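You operate a simulated robot arm through the tools that you are given. There is no shell and no other tool. Be economical: measure what you need, move in short steps, check, and stop when the job is done.

You run a simulated two-armed robot. Do the job below in one go: nothing can be reset, and whatever is moved stays where it is left.

Task
Lower the paddle, mix the batch even, switch off and hoist the arm.
Fine: hold the pendant for each button.

The check looks at the end state, three seconds after you hand in, the way a careful person would. Anything else that was tipped, shoved, dropped, spilled or broken makes it a failure.

Robot
Two 7-joint arms with two-finger parallel grippers on one trunk, on a base that drives. Base frame: it is fixed to the floor where the robot stands at the start and does not move with it; the origin is under the middle of the robot, x ahead of it, y to its left, z up. Lengths are in cm, angles in degrees, forces in N, time in s.
The left shoulder is at the start at [11, 16.9, 151.1], the right one opposite. Places, roughly: black bucket [-50, 175, 25]; clamp on the blue stand [70, 0, 60]; down button of the pendant [50, 10, 100]; mixer arm [80, -10, 180]; motor switch [40, -70, 90]; up button of the pendant [50, 10, 100]; white bucket [25, 175, 25]. Payload 1.57 kg a hand.
The tool frame of a hand sits at the grasp point between the pads (the TCP): z along the fingers, y along the line on which they close. The tips reach 3 cm beyond it. Largest opening 8 cm; finger width 1.7, thickness 1.2; the body of the gripper, 4 by 8.2 cm, starts 8 cm behind the TCP.
Orientation is that of the tool frame in the base frame, as a unit quaternion [x, y, z, w]. With the fingers straight down and closing along the base's y, the tool's x points along the base's -x, its y along +y and its z along -z.

Tools
- The arms move only by the tool drive_tool. It takes "left_motion", "right_motion" or both (then of equal length, played together; a hand with none holds still); each is a list of rows, each a list of 7 numbers: the shift along the base's x, y, z in cm, then the turn, a rotation vector about the base's x, y, z in degrees, then the opening, from 0 (shut) to 1 (fully open). In form: [[tx, ty, tz, ax, ay, az, grip], ...]. A call has 1 to 8 rows; each row is the pose to reach, as a shift and turn from the pose commanded when the call began. Each row takes 0.2 s and may step no farther than 5 cm and 8.6 degrees from the row before; otherwise, or with a gripper value out of range, the whole call is refused. Where a pose cannot be reached the arm comes as near as it can. A force on the tool above 40 N (or 10 N above the force at the start of the call, whichever is more), or a blocked arm, ends the call early, and 0.2 s more pass. Each finger travels about 7.2 cm/s and halts on what it meets, pressing with about 21 N; the grip force reading is that of the motor and also rises with nothing between the fingers. The clock runs only during rows and for 0.2 s after the last one: add rows that repeat a pose to give the fingers time. The reply holds the time, the measured pose of the TCP, the force on the tool along the base axes, the opening and the grip force, in the units named above and with some noise, with the torque about the TCP (base axes, N m) and any sound that the robot's microphone picked up.
- Cameras (640 x 400 px; columns grow to the right, rows downward): "scene" is now at [14.97, -4.63, 169.01]; the picture's right is [-0.53, -0.85, 0.00], its down [-0.69, 0.43, -0.58] and it looks along [0.49, -0.31, -0.81] (base axes); focal length 268 px, centre (320, 200). "left" rides on the left gripper at [7.2, 0.7, -12.2] in its tool frame; the picture's right is [-0.09, 1.00, 0.00], its down [-0.84, -0.08, -0.54] and it looks along [-0.54, -0.05, 0.84] (tool axes); focal length 238 px, centre (320, 200). "right" rides on the right gripper at [7.2, -0.7, -12.2] in its tool frame; the picture's right is [0.09, 1.00, 0.00], its down [-0.84, 0.08, -0.54] and it looks along [-0.54, 0.05, 0.84] (tool axes); focal length 238 px, centre (320, 200). There is no depth. A picture from a camera that has moved, and an enlarged one, comes with that camera's place and axes in the base frame and with its lens. The place of the scene camera against the robot may be out by one fixed shift of up to 1.2 cm in any direction.
- grab_frame(camera): a new picture of that camera. No time passes.
- lift_body(by): slides the trunk up (or, below 0, down) by that many cm; the arms and the scene camera ride with it, the base frame stays. It gives what a move gives, with no picture.
- drive_base(legs): drives the robot by 1 to 6 legs, each [ahead, left, turn to the left] in cm, cm and degrees, along the robot's own axes; the way and the turn of a leg run together, so that a leg with both is an arc; at most 150 cm and 180 degrees a leg. The arms and the cameras ride along, it lands a little off, and it stops where it bumps. It gives what a move gives.
- aim_head(pan, tilt): turns the head with the scene camera to pan (to the left, within 86 degrees either way) and tilt (down, from -29 to 69), counted from straight ahead of the robot. It gives what a move gives.
- enlarge(camera, box): a new picture of the part [left, top, right, bottom] of that camera's present view, enlarged. No time passes.
- close_job(): hands the job in; it is judged then, once.

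Work in short steps. Places have to be worked out from the pictures, the camera data and where the tool is seen: move nearer, look again, correct. Check each grasp and each placing, and mend what went wrong. You have 120 turns and 108 pictures in all, those below and enlarged ones among them. Open the grippers and draw the arms clear of the work before you hand the job in, unless the task says otherwise; then end with one line.

The tools are called after "Request:" as name(argument=value, ...) on one line, values as JSON. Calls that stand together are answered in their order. drive_tool: Moves the arms, as the interface text tells. Its arguments: {"type":"object","properties":{"left_motion":{"type":"array","items":{"type":"array","items":{"type":"number"}}},"right_motion":{"type":"array","items":{"type":"array","items":{"type":"number"}}}},"required":[]} The other tools are called the same way: lift_body (by) slides the trunk up or down; drive_base (legs) drives the base; aim_head (pan, tilt) turns the head that bears the scene camera; grab_frame (camera) takes a picture; enlarge (camera, box) takes an enlarged picture of a part of a camera's view; close_job () hands the job in.

At the start:

```text
time_s: 0.0
left_position: [69.83, 13.47, 119.61]
left_tool_rot: [0.001, 1.0, 0.0, 0.0]
left_contact_force: [-0.5, 0.3, -0.6]
left_torque: [-0.03, 0.01, -0.05]
left_width: 8.02
left_finger_force: 0.0
right_position: [60.2, -38.02, 119.53]
right_tool_rot: [0.0, 1.0, 0.0, 0.0]
right_contact_force: [0.2, -0.4, 0.7]
right_torque: [0.0, 0.03, 0.0]
right_width: 8.01
right_finger_force: 0.1
trunk travel left (down, up): [-82.5, 6.5]
robot x, y, heading: [-0.16, 0.31, 0.1]
head pan, tilt: [-32.3, 54.2]
```

scene: 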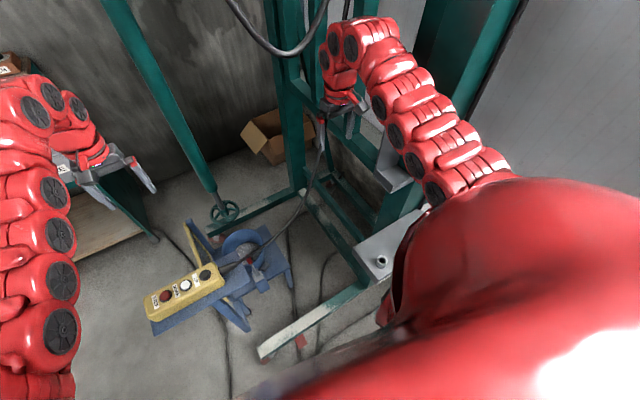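
right: 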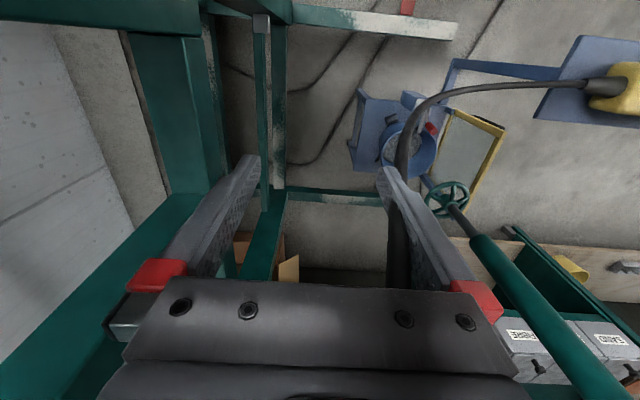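
left: 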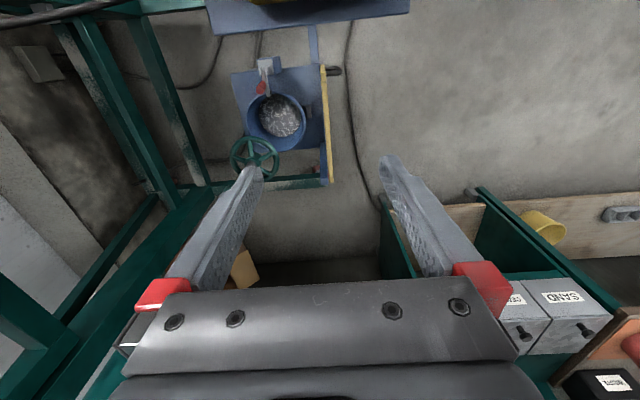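

The pendant (yellow, with three buttons) seems to sit on a plate ahead. I'll enlarge it and look around with the head.

Request:
enlarge(camera="scene", box=[130, 200, 310, 340])

Request:
aim_head(pan=0, tilt=10)

Request:
grab_frame(camera="scene")

```text
2.86 times, centred on (220, 270) of scene
camera zoom: at [14.97, -4.63, 169.01], right [-0.53, -0.85, 0.0], down [-0.69, 0.43, -0.58], along [0.49, -0.31, -0.81], focal length 765 px, centre (606, 0)
```

zoom: 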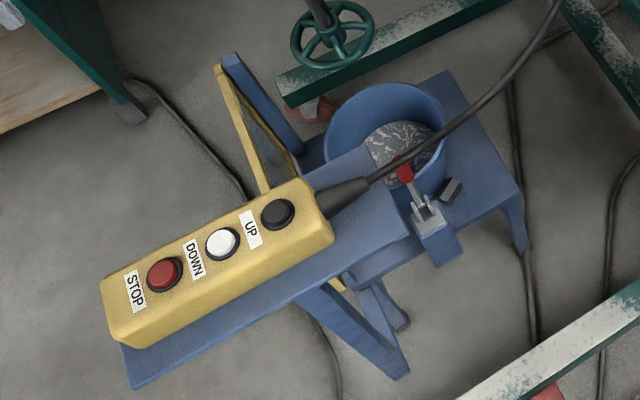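

```text
time_s: 1.1
left_position: [69.84, 13.44, 119.67]
left_tool_rot: [-0.001, 1.0, 0.0, 0.0]
left_contact_force: [-0.3, -0.4, 0.3]
left_torque: [-0.01, -0.04, -0.02]
left_width: 8.02
left_finger_force: 0.2
right_position: [60.07, -38.17, 119.49]
right_tool_rot: [0.0, 1.0, 0.0, 0.0]
right_contact_force: [0.8, 0.4, -0.5]
right_torque: [0.01, -0.04, 0.01]
right_width: 8.0
right_finger_force: 0.1
trunk travel left (down, up): [-82.5, 6.5]
robot x, y, heading: [-0.26, -0.14, 0.1]
head pan, tilt: [0.0, 10.0]
```

```text
103 pictures are left
camera scene: at [18.11, -0.74, 175.73], right [0.0, -1.0, 0.0], down [-0.17, 0.0, -0.98], along [0.98, 0.0, -0.17], focal length 268 px, centre (320, 200)
```

scene: 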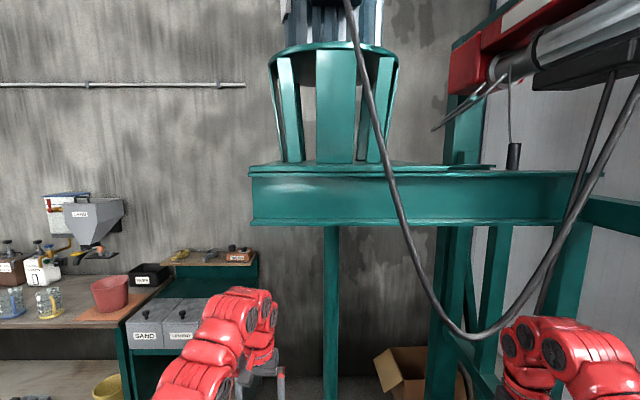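

Mixer arm overhead with a shaft and paddle. I'll look to the sides for the motor switch, buckets, and the work shelf.

Request:
aim_head(pan=-55, tilt=15)

Request:
grab_frame(camera="scene")

Request:
aim_head(pan=-60, tilt=60)

Request:
grab_frame(camera="scene")

Request:
aim_head(pan=75, tilt=25)

Request:
grab_frame(camera="scene")

Request:
aim_head(pan=30, tilt=20)

Request:
grab_frame(camera="scene")

```text
time_s: 2.4
left_position: [69.88, 13.59, 119.55]
left_tool_rot: [0.0, 1.0, 0.0, 0.0]
left_contact_force: [0.7, -0.1, -0.5]
left_torque: [0.01, -0.01, -0.01]
left_width: 7.99
left_finger_force: 0.0
right_position: [60.07, -38.04, 119.58]
right_tool_rot: [0.0, 1.0, 0.0, 0.0]
right_contact_force: [0.5, 0.5, -0.6]
right_torque: [0.01, 0.0, -0.04]
right_width: 8.01
right_finger_force: 0.0
trunk travel left (down, up): [-82.5, 6.5]
robot x, y, heading: [-0.04, 0.02, -0.2]
head pan, tilt: [-55.0, 15.0]
```

```text
102 pictures are left
camera scene: at [14.17, -8.37, 174.93], right [-0.82, -0.57, 0.0], down [-0.15, 0.21, -0.97], along [0.55, -0.79, -0.26], focal length 268 px, centre (320, 200)
```

scene: 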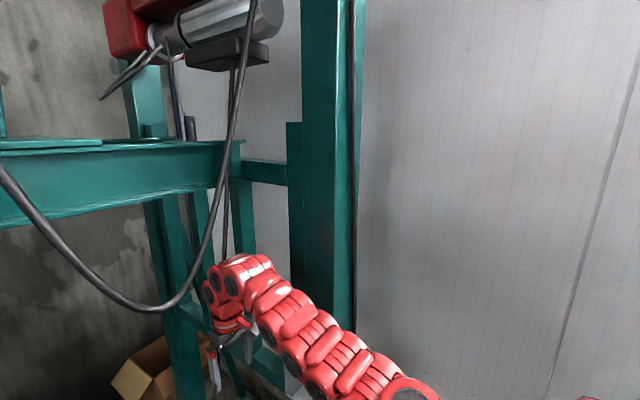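

```text
time_s: 3.5
left_position: [69.84, 13.54, 119.59]
left_tool_rot: [-0.001, 1.0, 0.0, 0.0]
left_contact_force: [-1.0, 0.4, -0.1]
left_torque: [-0.03, 0.0, -0.01]
left_width: 7.99
left_finger_force: 0.0
right_position: [60.04, -38.01, 119.58]
right_tool_rot: [0.0, 1.0, 0.001, 0.001]
right_contact_force: [-0.3, 0.0, 0.0]
right_torque: [0.01, 0.02, 0.01]
right_width: 8.02
right_finger_force: 0.1
trunk travel left (down, up): [-82.5, 6.5]
robot x, y, heading: [-0.14, -0.2, 0.2]
head pan, tilt: [-60.0, 60.0]
```

```text
101 pictures are left
camera scene: at [12.14, -6.51, 168.31], right [-0.87, -0.5, 0.0], down [-0.43, 0.75, -0.5], along [0.25, -0.43, -0.87], focal length 268 px, centre (320, 200)
```

scene: 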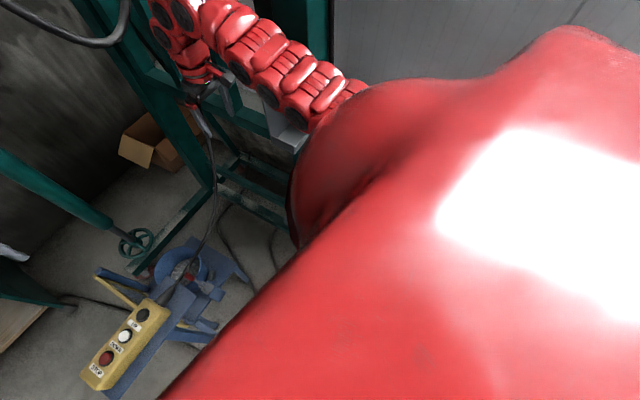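

```text
time_s: 5.6
left_position: [69.82, 13.53, 119.58]
left_tool_rot: [0.0, 1.0, 0.0, 0.0]
left_contact_force: [0.2, -0.5, 0.2]
left_torque: [-0.01, 0.01, -0.01]
left_width: 7.99
left_finger_force: 0.0
right_position: [60.16, -38.1, 119.52]
right_tool_rot: [0.0, 1.0, 0.0, 0.0]
right_contact_force: [0.3, -0.1, 0.6]
right_torque: [-0.01, -0.01, 0.0]
right_width: 7.99
right_finger_force: 0.0
trunk travel left (down, up): [-82.5, 6.5]
robot x, y, heading: [0.18, -0.14, 0.2]
head pan, tilt: [75.0, 25.0]
```

```text
100 pictures are left
camera scene: at [11.2, 8.17, 173.31], right [0.97, -0.26, 0.0], down [-0.11, -0.41, -0.91], along [0.23, 0.88, -0.42], focal length 268 px, centre (320, 200)
```

scene: 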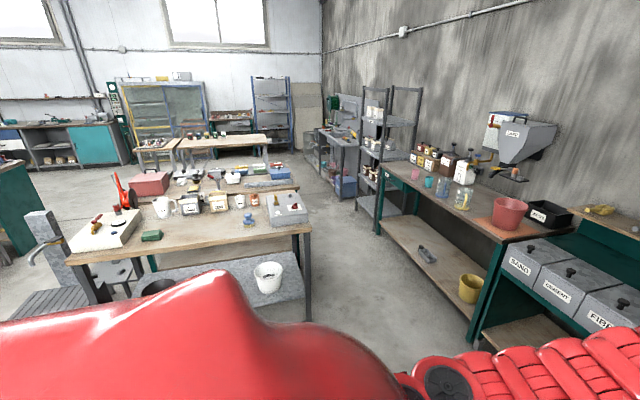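

```text
time_s: 6.8
left_position: [69.85, 13.54, 119.55]
left_tool_rot: [0.0, 1.0, 0.0, -0.001]
left_contact_force: [-0.4, 0.3, -0.3]
left_torque: [0.01, -0.03, 0.04]
left_width: 7.98
left_finger_force: 0.0
right_position: [60.1, -38.09, 119.58]
right_tool_rot: [0.0, 1.0, 0.0, 0.0]
right_contact_force: [-0.2, 0.6, -0.4]
right_torque: [0.03, 0.01, 0.0]
right_width: 8.01
right_finger_force: 0.1
trunk travel left (down, up): [-82.5, 6.5]
robot x, y, heading: [0.02, 0.21, -0.2]
head pan, tilt: [30.0, 20.0]
```

```text
99 pictures are left
camera scene: at [16.87, 3.94, 174.11], right [0.5, -0.87, 0.0], down [-0.3, -0.17, -0.94], along [0.81, 0.47, -0.34], focal length 268 px, centre (320, 200)
```

scene: 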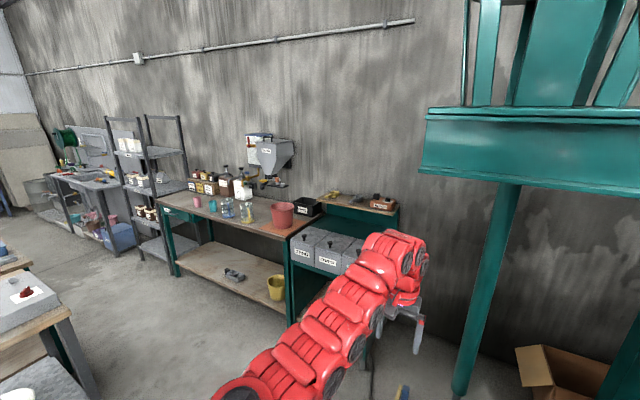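

I still need to find the motor switch to the right; I'll pan that way.

Request:
aim_head(pan=-80, tilt=38)

Request:
grab_frame(camera="scene")

Request:
aim_head(pan=-40, tilt=40)

Request:
grab_frame(camera="scene")

Request:
aim_head(pan=0, tilt=45)

Request:
grab_frame(camera="scene")

```text
time_s: 8.6
left_position: [69.8, 13.54, 119.7]
left_tool_rot: [0.0, 1.0, -0.001, 0.0]
left_contact_force: [-0.2, 0.5, 0.0]
left_torque: [0.02, -0.01, 0.04]
left_width: 7.99
left_finger_force: 0.1
right_position: [60.23, -38.0, 119.68]
right_tool_rot: [0.0, 1.0, 0.0, 0.0]
right_contact_force: [-0.3, -0.5, -0.8]
right_torque: [0.01, 0.02, 0.0]
right_width: 7.99
right_finger_force: 0.1
trunk travel left (down, up): [-82.5, 6.5]
robot x, y, heading: [-0.06, 0.18, 0.2]
head pan, tilt: [-80.0, 38.0]
```

```text
98 pictures are left
camera scene: at [10.31, -9.23, 171.27], right [-0.98, -0.17, 0.0], down [-0.11, 0.61, -0.79], along [0.14, -0.78, -0.62], focal length 268 px, centre (320, 200)
```

scene: 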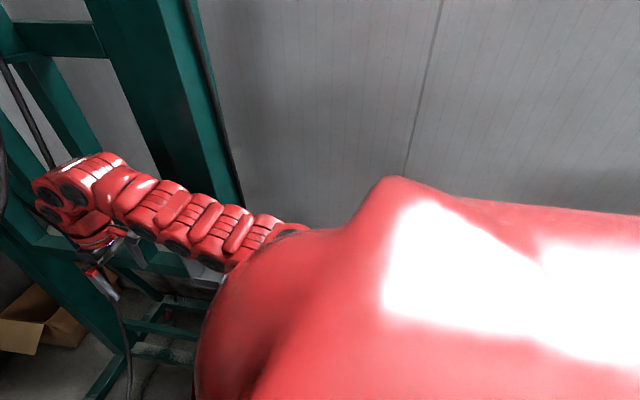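

```text
time_s: 9.7
left_position: [69.81, 13.55, 119.5]
left_tool_rot: [0.0, 1.0, -0.001, 0.0]
left_contact_force: [0.3, 0.0, 0.8]
left_torque: [-0.02, 0.01, 0.02]
left_width: 8.01
left_finger_force: 0.1
right_position: [60.08, -38.17, 119.59]
right_tool_rot: [0.0, 1.0, 0.0, -0.001]
right_contact_force: [0.2, 0.4, 0.0]
right_torque: [-0.03, -0.02, 0.03]
right_width: 8.02
right_finger_force: 0.0
trunk travel left (down, up): [-82.5, 6.5]
robot x, y, heading: [-0.09, 0.04, 0.2]
head pan, tilt: [-40.0, 40.0]
```

```text
97 pictures are left
camera scene: at [15.31, -6.2, 170.97], right [-0.64, -0.77, 0.0], down [-0.49, 0.41, -0.77], along [0.59, -0.49, -0.64], focal length 268 px, centre (320, 200)
```

scene: 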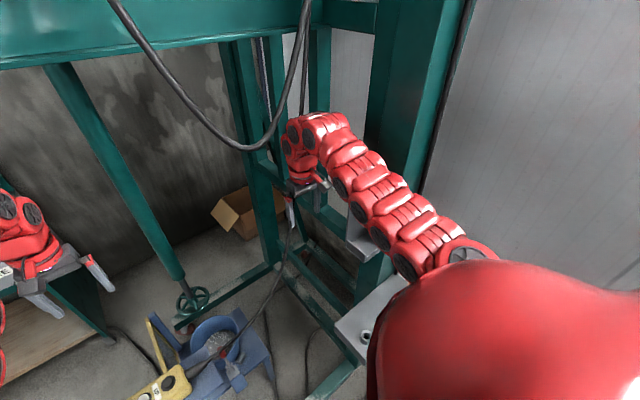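

```text
time_s: 10.8
left_position: [69.82, 13.46, 119.59]
left_tool_rot: [0.0, 1.0, 0.001, 0.0]
left_contact_force: [0.1, -0.5, -0.2]
left_torque: [-0.01, -0.01, 0.04]
left_width: 8.02
left_finger_force: 0.0
right_position: [60.08, -38.19, 119.67]
right_tool_rot: [0.001, 1.0, 0.0, 0.001]
right_contact_force: [-0.5, 0.0, -0.3]
right_torque: [0.04, 0.01, -0.02]
right_width: 8.0
right_finger_force: 0.0
trunk travel left (down, up): [-82.5, 6.5]
robot x, y, heading: [0.02, -0.4, 0.0]
head pan, tilt: [0.0, 45.0]
```

```text
96 pictures are left
camera scene: at [16.94, -0.74, 170.25], right [0.0, -1.0, 0.0], down [-0.71, 0.0, -0.71], along [0.71, 0.0, -0.71], focal length 268 px, centre (320, 200)
```

scene: 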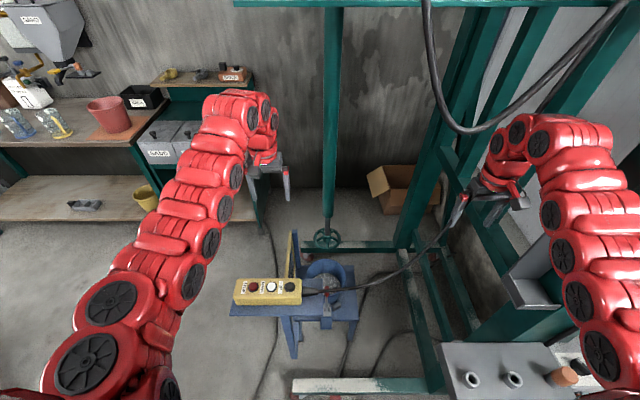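

Request:
enlarge(camera="scene", box=[430, 210, 640, 400])

Request:
enlarge(camera="scene", box=[220, 220, 420, 400])

Request:
aim_head(pan=-15, tilt=65)

Request:
grab_frame(camera="scene")

```text
2.11 times, centred on (535, 305) of scene
camera zoom: at [16.94, -0.74, 170.25], right [0.0, -1.0, 0.0], down [-0.71, 0.0, -0.71], along [0.71, 0.0, -0.71], focal length 564 px, centre (-133, -21)
```

zoom: 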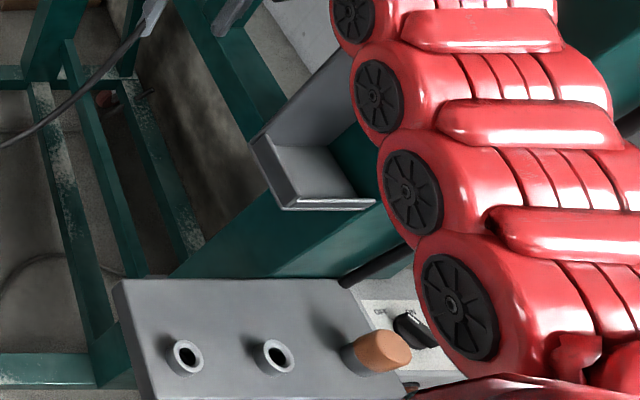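

```text
2.22 times, centred on (320, 310) of scene
camera zoom: at [16.94, -0.74, 170.25], right [0.0, -1.0, 0.0], down [-0.71, 0.0, -0.71], along [0.71, 0.0, -0.71], focal length 595 px, centre (320, -44)
```

zoom: 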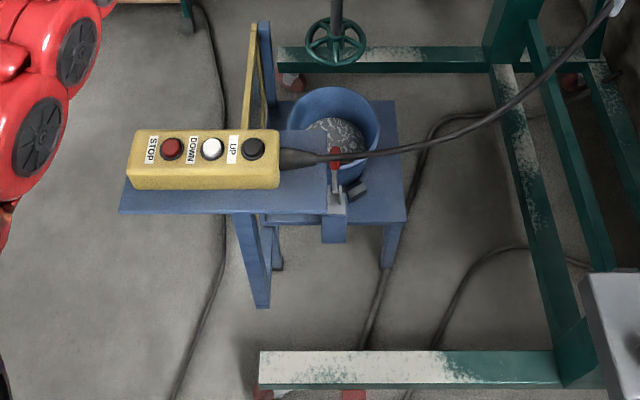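

```text
time_s: 11.6
left_position: [69.83, 13.59, 119.49]
left_tool_rot: [0.0, 1.0, -0.001, -0.001]
left_contact_force: [0.3, -0.1, 1.0]
left_torque: [0.03, -0.02, 0.03]
left_width: 8.03
left_finger_force: 0.0
right_position: [60.16, -38.04, 119.55]
right_tool_rot: [0.001, 1.0, -0.001, 0.0]
right_contact_force: [0.5, 0.4, -0.2]
right_torque: [-0.03, -0.01, 0.01]
right_width: 8.04
right_finger_force: 0.1
trunk travel left (down, up): [-82.5, 6.5]
robot x, y, heading: [0.01, -0.22, 0.2]
head pan, tilt: [-15.0, 65.0]
```

```text
93 pictures are left
camera scene: at [14.67, -2.29, 167.75], right [-0.26, -0.97, 0.0], down [-0.88, 0.23, -0.42], along [0.41, -0.11, -0.91], focal length 268 px, centre (320, 200)
```

scene: 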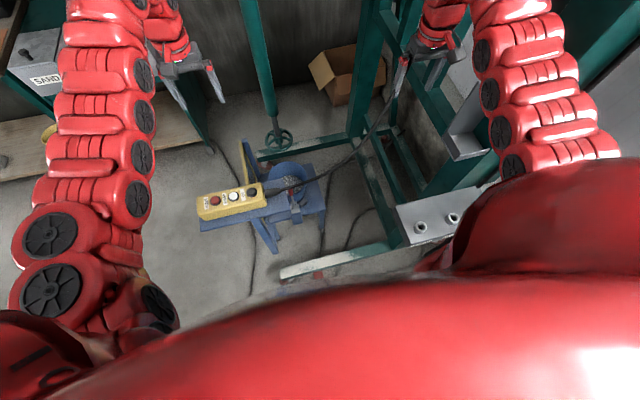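

The motor switch appears to be a black knob on a box near (36,-68,90). Let me enlarge the clamp/bucket and the switch.

Request:
enlarge(camera="scene", box=[260, 150, 340, 230])

Request:
enlarge(camera="left", box=[220, 40, 360, 190])

Request:
enlarge(camera="right", box=[330, 60, 530, 230])

```text
5.00 times, centred on (300, 190) of scene
camera zoom: at [14.67, -2.29, 167.75], right [-0.26, -0.97, 0.0], down [-0.88, 0.23, -0.42], along [0.41, -0.11, -0.91], focal length 1339 px, centre (420, 250)
```

zoom: 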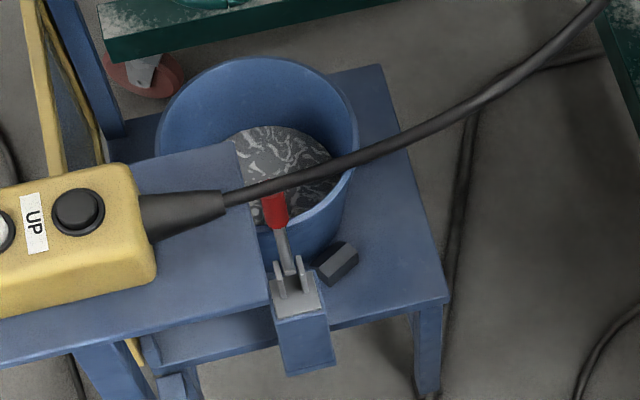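

```text
2.67 times, centred on (290, 115) of left
camera zoom: at [62.53, 14.22, 131.74], right [0.09, 1.0, 0.0], down [0.84, -0.08, 0.54], along [0.54, -0.05, -0.84], focal length 636 px, centre (400, 427)
```

zoom: 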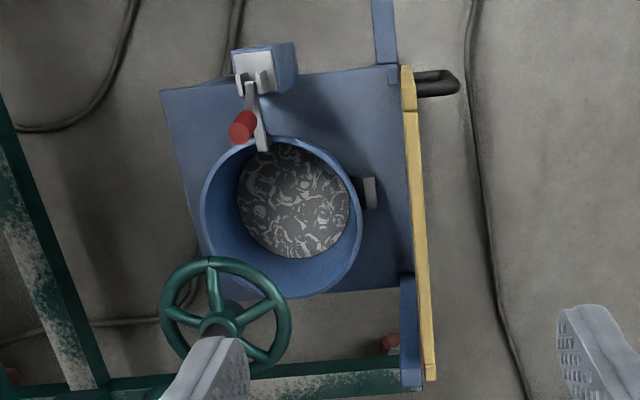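

```text
2.35 times, centred on (430, 145) of right
camera zoom: at [52.93, -38.71, 131.83], right [-0.09, 1.0, 0.0], down [0.84, 0.08, 0.54], along [0.54, 0.05, -0.84], focal length 561 px, centre (61, 329)
```

zoom: 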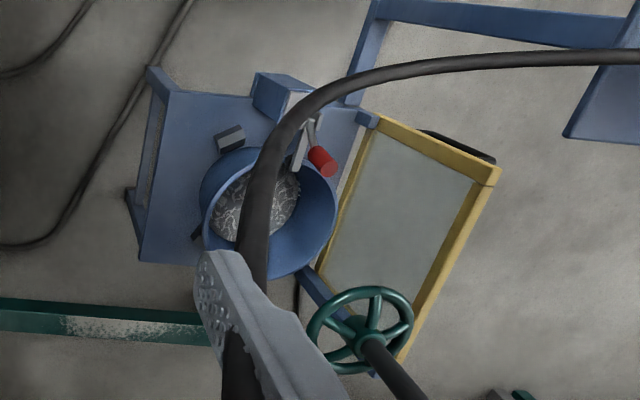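

The clamp bar appears to lie near the rim; I'll zoom harder from two views to judge whether it is closed.

Request:
enlarge(camera="left", box=[250, 50, 290, 75])

Request:
enlarge(camera="left", box=[240, 55, 310, 105])

Request:
enlarge(camera="right", box=[395, 85, 455, 135])

```text
16.00 times, centred on (270, 62) of left
camera zoom: at [62.53, 14.22, 131.74], right [0.09, 1.0, 0.0], down [0.84, -0.08, 0.54], along [0.54, -0.05, -0.84], focal length 3814 px, centre (1120, 2400)
```

zoom: 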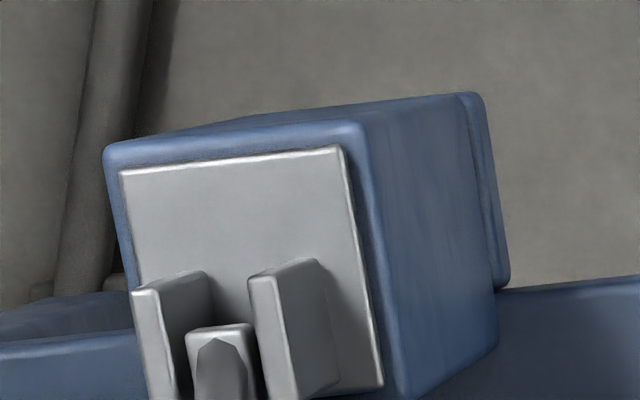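

```text
8.00 times, centred on (275, 80) of left
camera zoom: at [62.53, 14.22, 131.74], right [0.09, 1.0, 0.0], down [0.84, -0.08, 0.54], along [0.54, -0.05, -0.84], focal length 1907 px, centre (680, 1160)
```

zoom: 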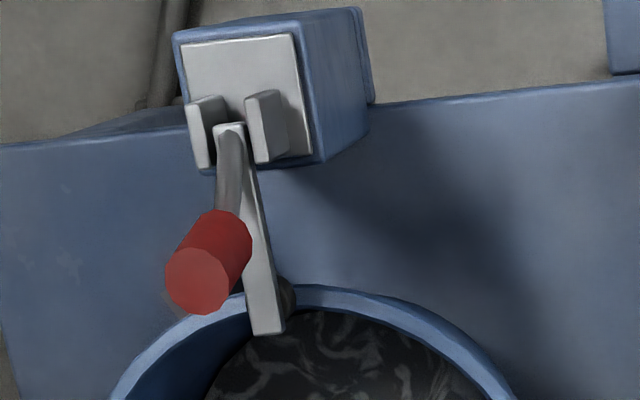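

```text
8.00 times, centred on (425, 110) of right
camera zoom: at [52.93, -38.71, 131.83], right [-0.09, 1.0, 0.0], down [0.84, 0.08, 0.54], along [0.54, 0.05, -0.84], focal length 1907 px, centre (-520, 920)
```

zoom: 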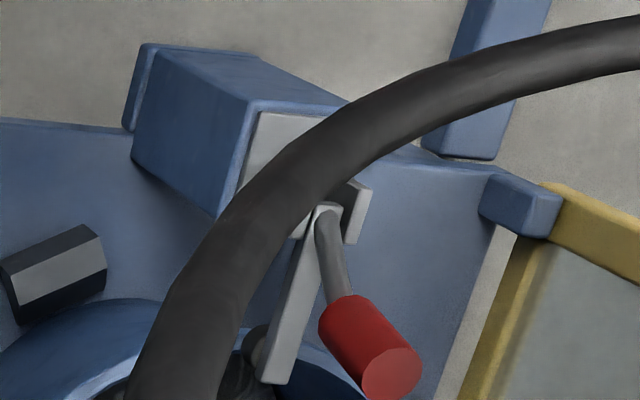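

The clamp bar lies flat over the rim, apparently closed. Now I bring the left hand back over the pendant's left end (tips still ~14 cm above) to measure the pendant.

Request:
drive_tool(left_motion=[[-4, 2, 0, 0, 0, 0, 1], [-8, 4, 0, 0, 0, 0, 1], [-12, 6, 0, 0, 0, 0, 1], [-16, 8, 0, 0, 0, 0, 1]])

Request:
grab_frame(camera="left")

Request:
grab_frame(camera="scene")

```text
time_s: 12.6
left_position: [63.85, 16.88, 119.6]
left_tool_rot: [0.0, 1.0, 0.0, 0.0]
left_contact_force: [0.5, 0.0, 0.5]
left_torque: [-0.02, 0.04, 0.02]
left_width: 7.98
left_finger_force: 0.1
left hand out of reach, approached as far as the arm can: row 2, 3, 4
right_position: [60.11, -37.92, 119.68]
right_tool_rot: [0.0, 1.0, -0.001, 0.0]
right_contact_force: [-0.5, 0.5, -0.2]
right_torque: [0.03, 0.01, -0.03]
right_width: 8.0
right_finger_force: 0.0
trunk travel left (down, up): [-82.5, 6.5]
robot x, y, heading: [-0.17, -0.02, 0.0]
head pan, tilt: [-15.0, 65.0]
```

```text
86 pictures are left
camera left: at [56.48, 17.53, 131.73], right [0.09, 1.0, 0.0], down [0.84, -0.08, 0.54], along [0.54, -0.05, -0.84], focal length 238 px, centre (320, 200)
```

left: 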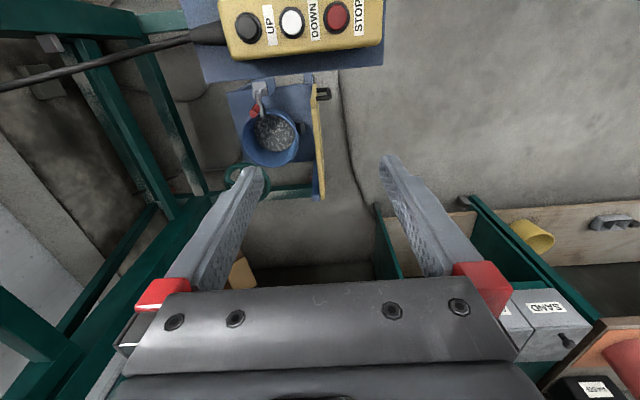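

```text
85 pictures are left
camera scene: at [14.53, -2.13, 167.76], right [-0.26, -0.97, 0.0], down [-0.88, 0.23, -0.42], along [0.41, -0.11, -0.91], focal length 268 px, centre (320, 200)
```

scene: 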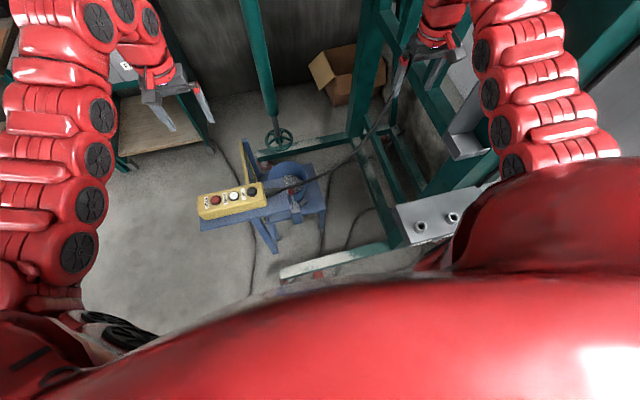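

Buttons at roughly x=54, y=9.5/14.6/19.6, z≈98, which is too close for the arm, so the base must back up about 15 cm. First I check how the cable runs beside the right gripper.

Request:
enlarge(camera="scene", box=[340, 0, 480, 140])

Request:
aim_head(pan=-30, tilt=25)

Request:
grab_frame(camera="scene")

```text
2.86 times, centred on (410, 70) of scene
camera zoom: at [14.53, -2.13, 167.76], right [-0.26, -0.97, 0.0], down [-0.88, 0.23, -0.42], along [0.41, -0.11, -0.91], focal length 765 px, centre (63, 571)
```

zoom: 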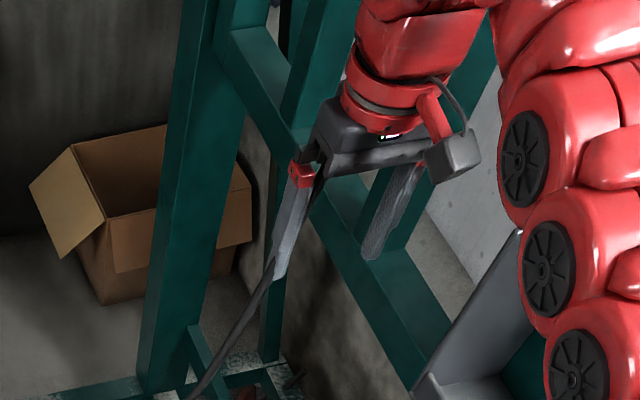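

```text
time_s: 13.7
left_position: [64.01, 16.76, 119.52]
left_tool_rot: [0.001, 1.0, 0.0, 0.0]
left_contact_force: [0.1, -0.4, -0.8]
left_torque: [0.02, 0.03, 0.01]
left_width: 8.0
left_finger_force: 0.1
right_position: [60.12, -38.05, 119.51]
right_tool_rot: [0.0, 1.0, -0.001, 0.0]
right_contact_force: [0.3, -0.1, -0.1]
right_torque: [-0.02, 0.01, -0.01]
right_width: 7.98
right_finger_force: 0.0
trunk travel left (down, up): [-82.5, 6.5]
robot x, y, heading: [-0.18, -0.62, 0.1]
head pan, tilt: [-30.0, 25.0]
```

```text
83 pictures are left
camera scene: at [16.77, -5.3, 173.3], right [-0.5, -0.87, 0.0], down [-0.37, 0.21, -0.91], along [0.78, -0.45, -0.42], focal length 268 px, centre (320, 200)
```

scene: 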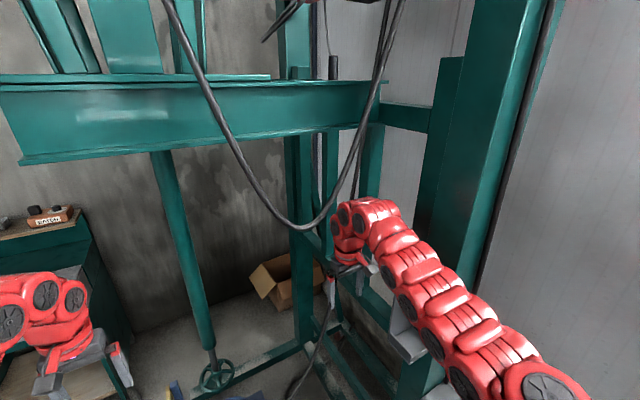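

The cable runs behind (farther than) the right hand, so backing straight up is clear. I drive back 15 cm.

Request:
drive_base(legs=[[-15, 0, 0]])

Request:
aim_head(pan=-5, tilt=48)

Request:
grab_frame(camera="scene")

Request:
grab_frame(camera="left")

```text
time_s: 14.9
left_position: [52.45, 16.68, 119.6]
left_tool_rot: [0.0, 1.0, 0.001, 0.001]
left_contact_force: [-0.1, 0.9, 1.1]
left_torque: [0.03, -0.01, 0.01]
left_width: 8.02
left_finger_force: 0.0
right_position: [49.53, -38.24, 119.97]
right_tool_rot: [-0.008, 1.0, -0.001, 0.016]
right_contact_force: [0.7, -0.2, -0.2]
right_torque: [0.01, -0.02, -0.04]
right_width: 7.99
right_finger_force: 0.0
trunk travel left (down, up): [-82.5, 6.5]
robot x, y, heading: [-11.0, 0.03, -0.1]
head pan, tilt: [-30.0, 25.0]
stopped in leg 1: the force on the tool passed its limit at 178 N (the readings are from after the stop); the commanded pose is now the measured one
```

```text
time_s: 15.8
left_position: [52.66, 16.74, 119.55]
left_tool_rot: [-0.001, 1.0, 0.0, 0.0]
left_contact_force: [0.7, 0.4, 0.6]
left_torque: [0.01, -0.04, -0.01]
left_width: 7.98
left_finger_force: 0.1
right_position: [49.72, -37.85, 119.87]
right_tool_rot: [-0.008, 1.0, -0.003, 0.016]
right_contact_force: [0.4, 1.0, -0.3]
right_torque: [-0.02, -0.01, 0.04]
right_width: 8.0
right_finger_force: 0.1
trunk travel left (down, up): [-82.5, 6.5]
robot x, y, heading: [-11.28, 0.04, -0.2]
head pan, tilt: [-5.0, 48.0]
```

```text
82 pictures are left
camera scene: at [5.39, -1.36, 169.83], right [-0.09, -1.0, 0.0], down [-0.74, 0.07, -0.67], along [0.67, -0.06, -0.74], focal length 268 px, centre (320, 200)
```

scene: 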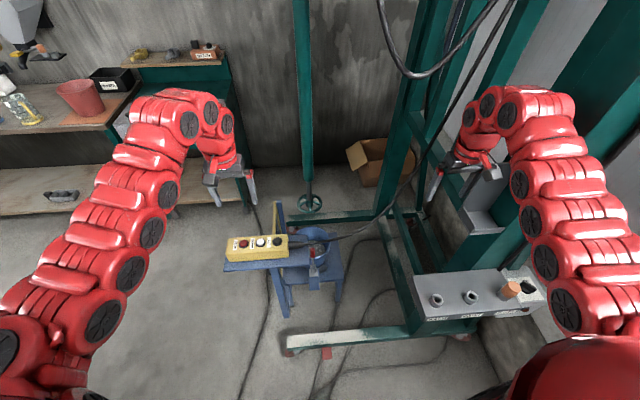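

```text
81 pictures are left
camera left: at [45.33, 17.44, 131.72], right [0.09, 1.0, 0.0], down [0.84, -0.08, 0.54], along [0.54, -0.05, -0.84], focal length 238 px, centre (320, 200)
```

left: 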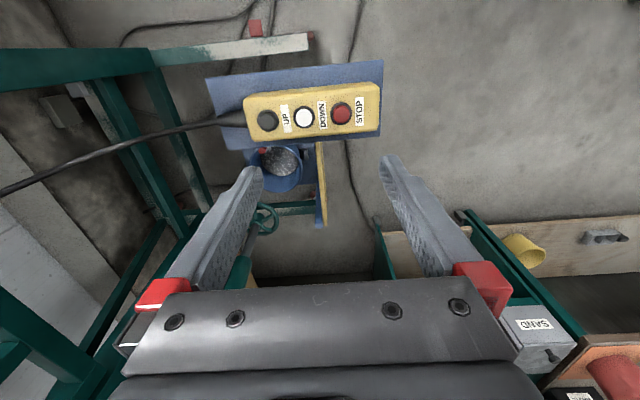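

The right arm met something. I look at it before moving further.

Request:
grab_frame(camera="right")

Request:
enlarge(camera="scene", box=[380, 60, 640, 330])

Request:
aim_head(pan=-50, tilt=30)

Request:
grab_frame(camera="scene")

```text
80 pictures are left
camera right: at [42.08, -38.76, 131.86], right [-0.11, 0.99, -0.01], down [0.82, 0.09, 0.57], along [0.56, 0.05, -0.82], focal length 238 px, centre (320, 200)
```

right: 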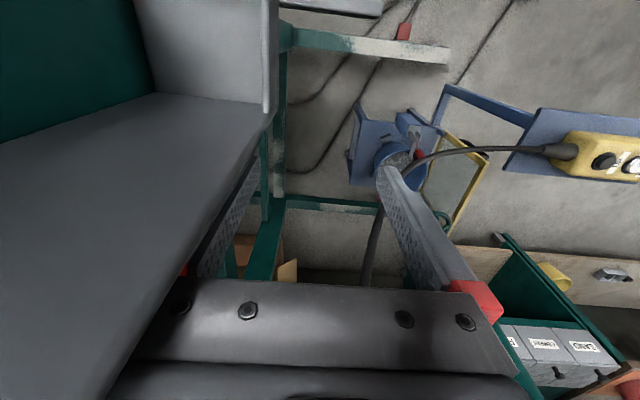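

```text
1.48 times, centred on (510, 195) of scene
camera zoom: at [5.39, -1.36, 169.83], right [-0.09, -1.0, 0.0], down [-0.74, 0.07, -0.67], along [0.67, -0.06, -0.74], focal length 397 px, centre (38, 207)
```

zoom: 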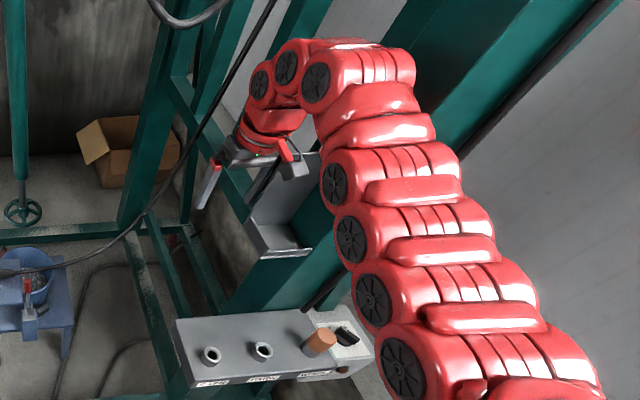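

```text
time_s: 16.9
left_position: [52.6, 16.84, 119.62]
left_tool_rot: [0.0, 1.0, -0.001, 0.0]
left_contact_force: [0.8, 0.4, 0.7]
left_torque: [-0.01, 0.01, -0.03]
left_width: 8.0
left_finger_force: 0.0
right_position: [49.65, -38.14, 119.86]
right_tool_rot: [-0.008, 1.0, -0.002, 0.016]
right_contact_force: [0.1, 1.2, 1.0]
right_torque: [-0.02, 0.01, -0.01]
right_width: 7.99
right_finger_force: 0.1
trunk travel left (down, up): [-82.5, 6.5]
robot x, y, heading: [-11.09, -0.02, 0.0]
head pan, tilt: [-50.0, 30.0]
```

```text
78 pictures are left
camera scene: at [3.33, -7.62, 172.51], right [-0.77, -0.64, 0.0], down [-0.32, 0.38, -0.87], along [0.56, -0.66, -0.5], focal length 268 px, centre (320, 200)
```

scene: 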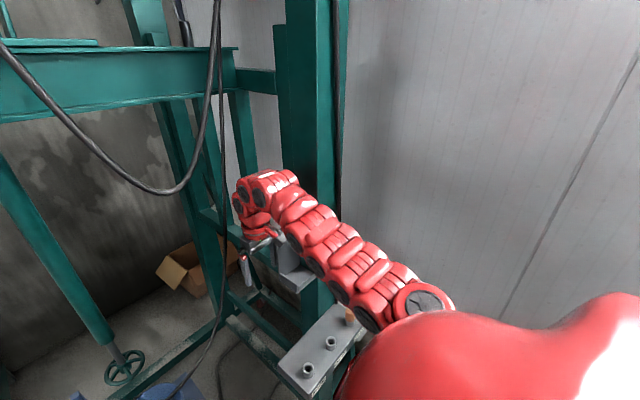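

The right outer finger hit a fixed grey bracket on the post. I ease the right hand slightly forward, then left and up clear of it.

Request:
drive_tool(right_motion=[[2, 0, 1, 0, 0, 0, 1], [3, 4, 2, 0, 0, 0, 0.5], [3, 8, 3, 0, 0, 0, 0], [3, 12, 4, 0, 0, 0, 0], [3, 16, 4, 0, 0, 0, 0]])

Request:
drive_base(legs=[[-5, 0, 0]])

Request:
aim_head(pan=-10, tilt=48)

Request:
grab_frame(camera="scene")

Request:
grab_frame(camera="left")

```text
time_s: 18.1
left_position: [52.66, 16.76, 119.46]
left_tool_rot: [0.001, 1.0, 0.0, -0.001]
left_contact_force: [0.2, 0.7, 0.3]
left_torque: [0.01, 0.02, 0.0]
left_width: 7.99
left_finger_force: 0.1
right_position: [52.58, -21.8, 123.92]
right_tool_rot: [-0.007, 1.0, -0.003, 0.016]
right_contact_force: [-0.6, -0.3, 0.4]
right_torque: [-0.03, 0.01, 0.01]
right_width: 0.0
right_finger_force: 20.7
trunk travel left (down, up): [-82.5, 6.5]
robot x, y, heading: [-10.99, -0.25, -0.1]
head pan, tilt: [-50.0, 30.0]
```

```text
time_s: 19.1
left_position: [48.2, 16.71, 119.21]
left_tool_rot: [0.0, 1.0, 0.001, -0.002]
left_contact_force: [0.9, 0.0, -0.9]
left_torque: [0.02, 0.03, 0.01]
left_width: 8.02
left_finger_force: 0.0
right_position: [48.18, -21.94, 123.6]
right_tool_rot: [-0.008, 1.0, -0.002, 0.013]
right_contact_force: [-0.4, 1.0, -0.4]
right_torque: [-0.01, 0.04, 0.0]
right_width: 0.0
right_finger_force: 21.3
trunk travel left (down, up): [-82.5, 6.5]
robot x, y, heading: [-16.41, 0.04, -0.1]
head pan, tilt: [-50.0, 30.0]
```

```text
time_s: 20.1
left_position: [47.8, 16.83, 119.44]
left_tool_rot: [0.001, 1.0, 0.0, 0.0]
left_contact_force: [0.3, 0.8, -0.1]
left_torque: [-0.01, 0.01, 0.01]
left_width: 7.99
left_finger_force: 0.1
right_position: [47.57, -21.97, 123.87]
right_tool_rot: [-0.008, 1.0, -0.002, 0.015]
right_contact_force: [0.3, 0.1, -0.5]
right_torque: [-0.04, 0.01, -0.05]
right_width: 0.0
right_finger_force: 20.5
trunk travel left (down, up): [-82.5, 6.5]
robot x, y, heading: [-16.22, -0.16, -0.0]
head pan, tilt: [-10.0, 48.0]
```

```text
77 pictures are left
camera scene: at [0.49, -2.09, 169.81], right [-0.17, -0.98, 0.0], down [-0.73, 0.13, -0.67], along [0.66, -0.12, -0.74], focal length 268 px, centre (320, 200)
```

scene: 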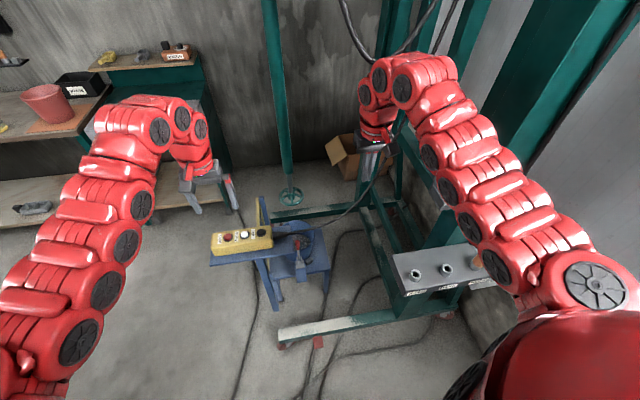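

```text
76 pictures are left
camera left: at [40.48, 17.4, 131.67], right [0.09, 1.0, 0.0], down [0.84, -0.08, 0.54], along [0.54, -0.05, -0.84], focal length 238 px, centre (320, 200)
```

left: 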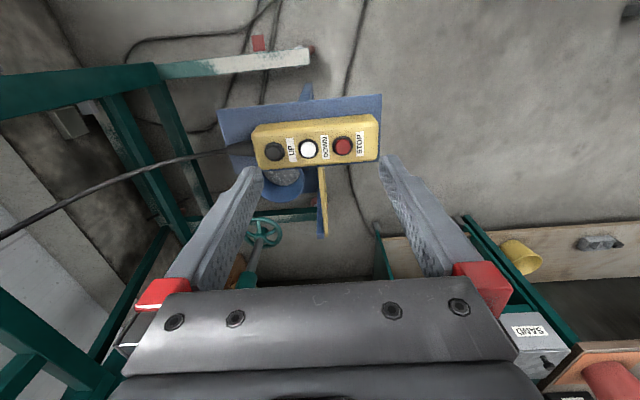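

I zoom on the pendant for exact edges.

Request:
enlarge(camera="left", box=[210, 80, 400, 200])

Request:
enlarge(camera="scene", box=[190, 200, 350, 300])

```text
3.33 times, centred on (305, 140) of left
camera zoom: at [40.48, 17.4, 131.67], right [0.09, 1.0, 0.0], down [0.84, -0.08, 0.54], along [0.54, -0.05, -0.84], focal length 794 px, centre (370, 400)
```

zoom: 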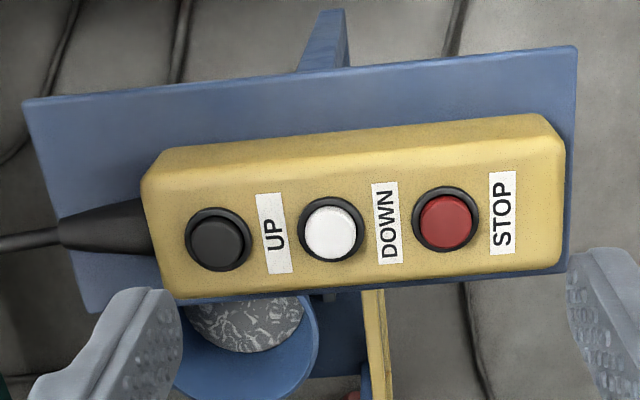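

```text
4.00 times, centred on (270, 250) of scene
camera zoom: at [0.49, -2.09, 169.81], right [-0.17, -0.98, 0.0], down [-0.73, 0.13, -0.67], along [0.66, -0.12, -0.74], focal length 1071 px, centre (520, 0)
```

zoom: 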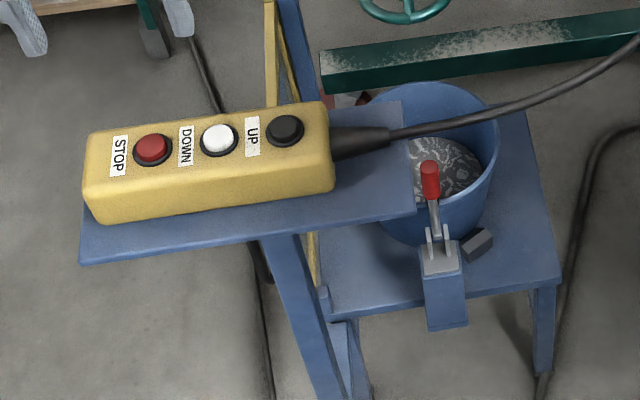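

Pendant box: x≈51.5–57.3, y≈6–25.5, top z≈95, resting on a plate at z≈89; buttons UP/DOWN/STOP at y≈8.9/14.3/19.6. I turn the left hand so the fingers close along x, at a safe height.

Request:
drive_tool(left_motion=[[1, 1, 0, 0, 0, -8, 1], [2, 2, 0, 0, 0, -16, 1], [3, 3, 0, 0, 0, -24, 1], [4, 4, 0, 0, 0, -32, 1], [5, 5, 0, 0, 0, -40, 1], [6, 6, 0, 0, 0, -48, 1], [6, 7, 0, 0, 0, -56, 1], [6, 8, 0, 0, 0, -64, 1]])

```text
time_s: 21.9
left_position: [53.62, 24.82, 119.53]
left_tool_rot: [0.53, 0.848, 0.0, 0.002]
left_contact_force: [0.3, 0.3, -1.0]
left_torque: [0.03, -0.01, 0.0]
left_width: 7.98
left_finger_force: 0.0
right_position: [47.51, -21.87, 123.79]
right_tool_rot: [-0.008, 1.0, -0.003, 0.016]
right_contact_force: [0.6, -0.4, 0.0]
right_torque: [0.0, -0.01, 0.03]
right_width: 0.0
right_finger_force: 21.3
trunk travel left (down, up): [-82.5, 6.5]
robot x, y, heading: [-16.42, -0.23, 0.1]
head pan, tilt: [-10.0, 48.0]
```

The turn works; finish it.

Request:
drive_tool(left_motion=[[0, 0.5, 0, 0, 0, -8, 1], [0, 1, 0, 0, 0, -16, 1], [0, 1.5, 0, 0, 0, -24, 1], [0, 2, 0, 0, 0, -26, 1]])

Request:
drive_tool(left_motion=[[0, 0, 0, -8, 0, 0, 1], [0, 0, 0, -16, 0, 0, 1], [0, 0, 0, -24, 0, 0, 1], [0, 0, -3, -25, 0, 0, 1]])

Request:
grab_frame(camera="left")

Request:
grab_frame(camera="scene")

```text
time_s: 22.9
left_position: [53.81, 26.68, 119.55]
left_tool_rot: [0.708, 0.707, 0.0, 0.0]
left_contact_force: [-0.1, -0.1, 0.2]
left_torque: [-0.05, 0.03, -0.01]
left_width: 8.0
left_finger_force: 0.1
right_position: [47.51, -21.97, 123.79]
right_tool_rot: [-0.007, 1.0, -0.002, 0.016]
right_contact_force: [0.1, -0.3, -0.2]
right_torque: [0.0, -0.01, -0.02]
right_width: 0.02
right_finger_force: 21.0
trunk travel left (down, up): [-82.5, 6.5]
robot x, y, heading: [-16.32, 0.22, 0.0]
head pan, tilt: [-10.0, 48.0]
```

```text
time_s: 23.9
left_position: [53.28, 26.68, 117.29]
left_tool_rot: [0.69, 0.691, -0.152, 0.152]
left_contact_force: [-0.3, 1.1, -0.1]
left_torque: [0.01, -0.01, -0.03]
left_width: 7.99
left_finger_force: 0.1
left hand out of reach, approached as far as the arm can: row 3, 4
right_position: [47.63, -22.1, 123.83]
right_tool_rot: [-0.008, 1.0, -0.003, 0.014]
right_contact_force: [-0.4, -0.7, -0.3]
right_torque: [0.0, 0.02, 0.01]
right_width: 0.02
right_finger_force: 21.0
trunk travel left (down, up): [-82.5, 6.5]
robot x, y, heading: [-16.1, -0.15, -0.1]
head pan, tilt: [-10.0, 48.0]
```

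```text
73 pictures are left
camera left: at [53.74, 38.33, 125.49], right [1.0, -0.08, 0.04], down [-0.08, -0.53, 0.84], along [-0.05, -0.84, -0.54], focal length 238 px, centre (320, 200)
```

left: 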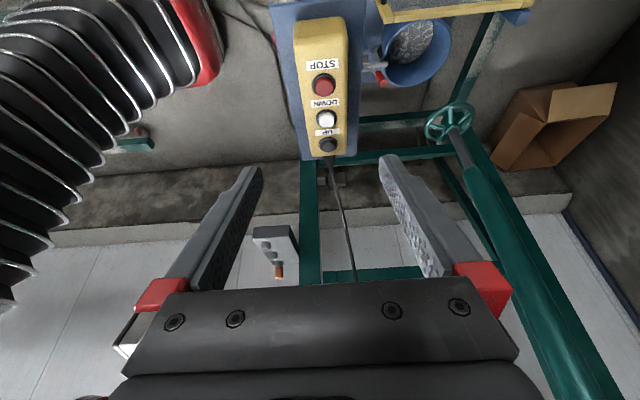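

```text
72 pictures are left
camera scene: at [0.39, -2.08, 169.82], right [-0.17, -0.98, 0.0], down [-0.73, 0.13, -0.67], along [0.66, -0.12, -0.74], focal length 268 px, centre (320, 200)
```

scene: 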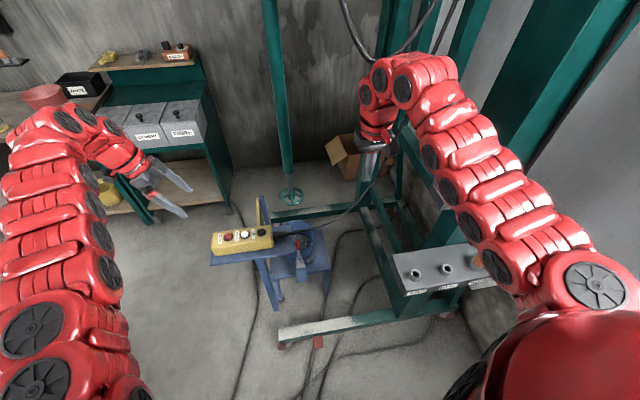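

Tilt of ~25° achieved; buttons re-measured at x≈53.9, y≈20.2/14.7/9.3. I move the left hand to just above the pendant's STOP end.

Request:
drive_tool(left_motion=[[0.5, -1, -3, 0, 0, 0, 1], [0.5, -2, -7, 0, 0, 0, 1], [0.5, -3, -11, 0, 0, 0, 1], [0.5, -3.5, -13, 0, 0, 0, 1]])

Request:
grab_frame(camera="left")

Request:
enlarge(camera="scene", box=[120, 150, 320, 300])

```text
time_s: 24.9
left_position: [53.28, 23.67, 105.44]
left_tool_rot: [0.69, 0.69, -0.153, 0.153]
left_contact_force: [1.6, 0.1, -0.5]
left_torque: [0.0, 0.0, -0.01]
left_width: 8.01
left_finger_force: 0.1
left hand out of reach, approached as far as the arm can: row 3, 4
right_position: [47.51, -21.94, 123.8]
right_tool_rot: [-0.007, 1.0, -0.004, 0.016]
right_contact_force: [0.4, 0.6, 0.0]
right_torque: [0.0, 0.01, 0.03]
right_width: 0.01
right_finger_force: 21.1
trunk travel left (down, up): [-82.5, 6.5]
robot x, y, heading: [-16.01, 0.18, -0.3]
head pan, tilt: [-10.0, 48.0]
```

```text
71 pictures are left
camera left: at [53.79, 35.35, 113.47], right [1.0, -0.08, 0.04], down [-0.08, -0.53, 0.85], along [-0.05, -0.84, -0.53], focal length 238 px, centre (320, 200)
```

left: 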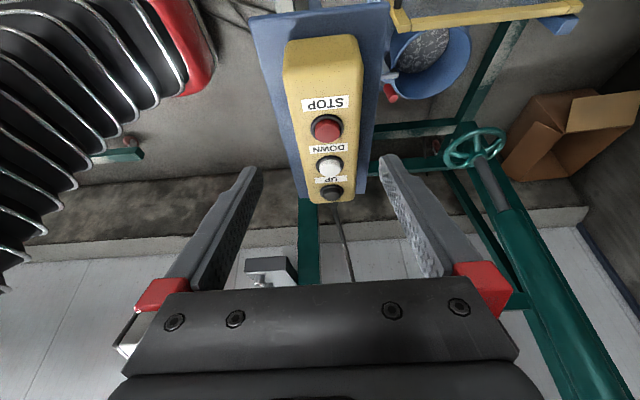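

```text
2.67 times, centred on (220, 225) of scene
camera zoom: at [0.33, -2.02, 169.83], right [-0.17, -0.98, 0.0], down [-0.73, 0.13, -0.67], along [0.66, -0.12, -0.74], focal length 714 px, centre (587, 133)
```

zoom: 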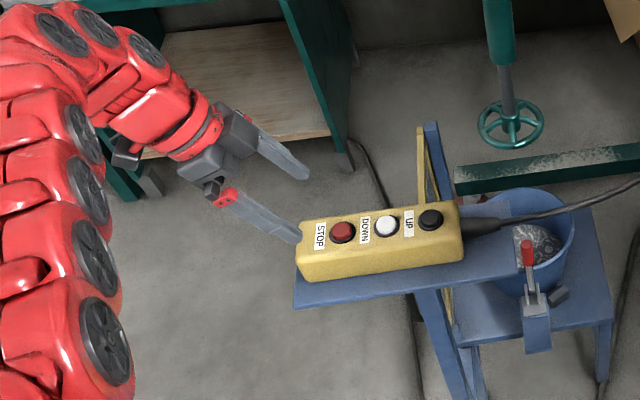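

The arm is at its limit here, so I'll lower the trunk 5 cm (tips stay above the pendant top) and then correct x by arm.

Request:
lift_body(by=-5)

Request:
drive_tool(left_motion=[[0.6, -0.6, 3, 0, 0, 0, 1], [0.6, -0.6, 3, 0, 0, 0, 1]])

```text
time_s: 25.9
left_position: [53.32, 23.55, 100.51]
left_tool_rot: [0.691, 0.69, -0.153, 0.153]
left_contact_force: [0.2, 1.1, 0.6]
left_torque: [0.03, 0.04, 0.0]
left_width: 8.02
left_finger_force: 0.1
right_position: [47.54, -21.97, 118.81]
right_tool_rot: [-0.008, 1.0, -0.003, 0.016]
right_contact_force: [-0.5, 0.6, -0.4]
right_torque: [-0.02, 0.02, 0.01]
right_width: 0.0
right_finger_force: 21.1
trunk travel left (down, up): [-77.5, 11.5]
robot x, y, heading: [-16.3, -0.09, -0.1]
head pan, tilt: [-10.0, 48.0]
```

```text
time_s: 26.4
left_position: [53.9, 23.08, 103.51]
left_tool_rot: [0.69, 0.69, -0.154, 0.153]
left_contact_force: [-0.1, 0.1, -0.8]
left_torque: [0.0, -0.04, 0.0]
left_width: 8.0
left_finger_force: 0.1
right_position: [47.36, -21.88, 118.73]
right_tool_rot: [-0.008, 1.0, -0.002, 0.015]
right_contact_force: [0.0, 0.4, -1.1]
right_torque: [0.01, 0.0, 0.0]
right_width: 0.0
right_finger_force: 21.0
trunk travel left (down, up): [-77.5, 11.5]
robot x, y, heading: [-16.37, 0.08, 0.0]
head pan, tilt: [-10.0, 48.0]
```

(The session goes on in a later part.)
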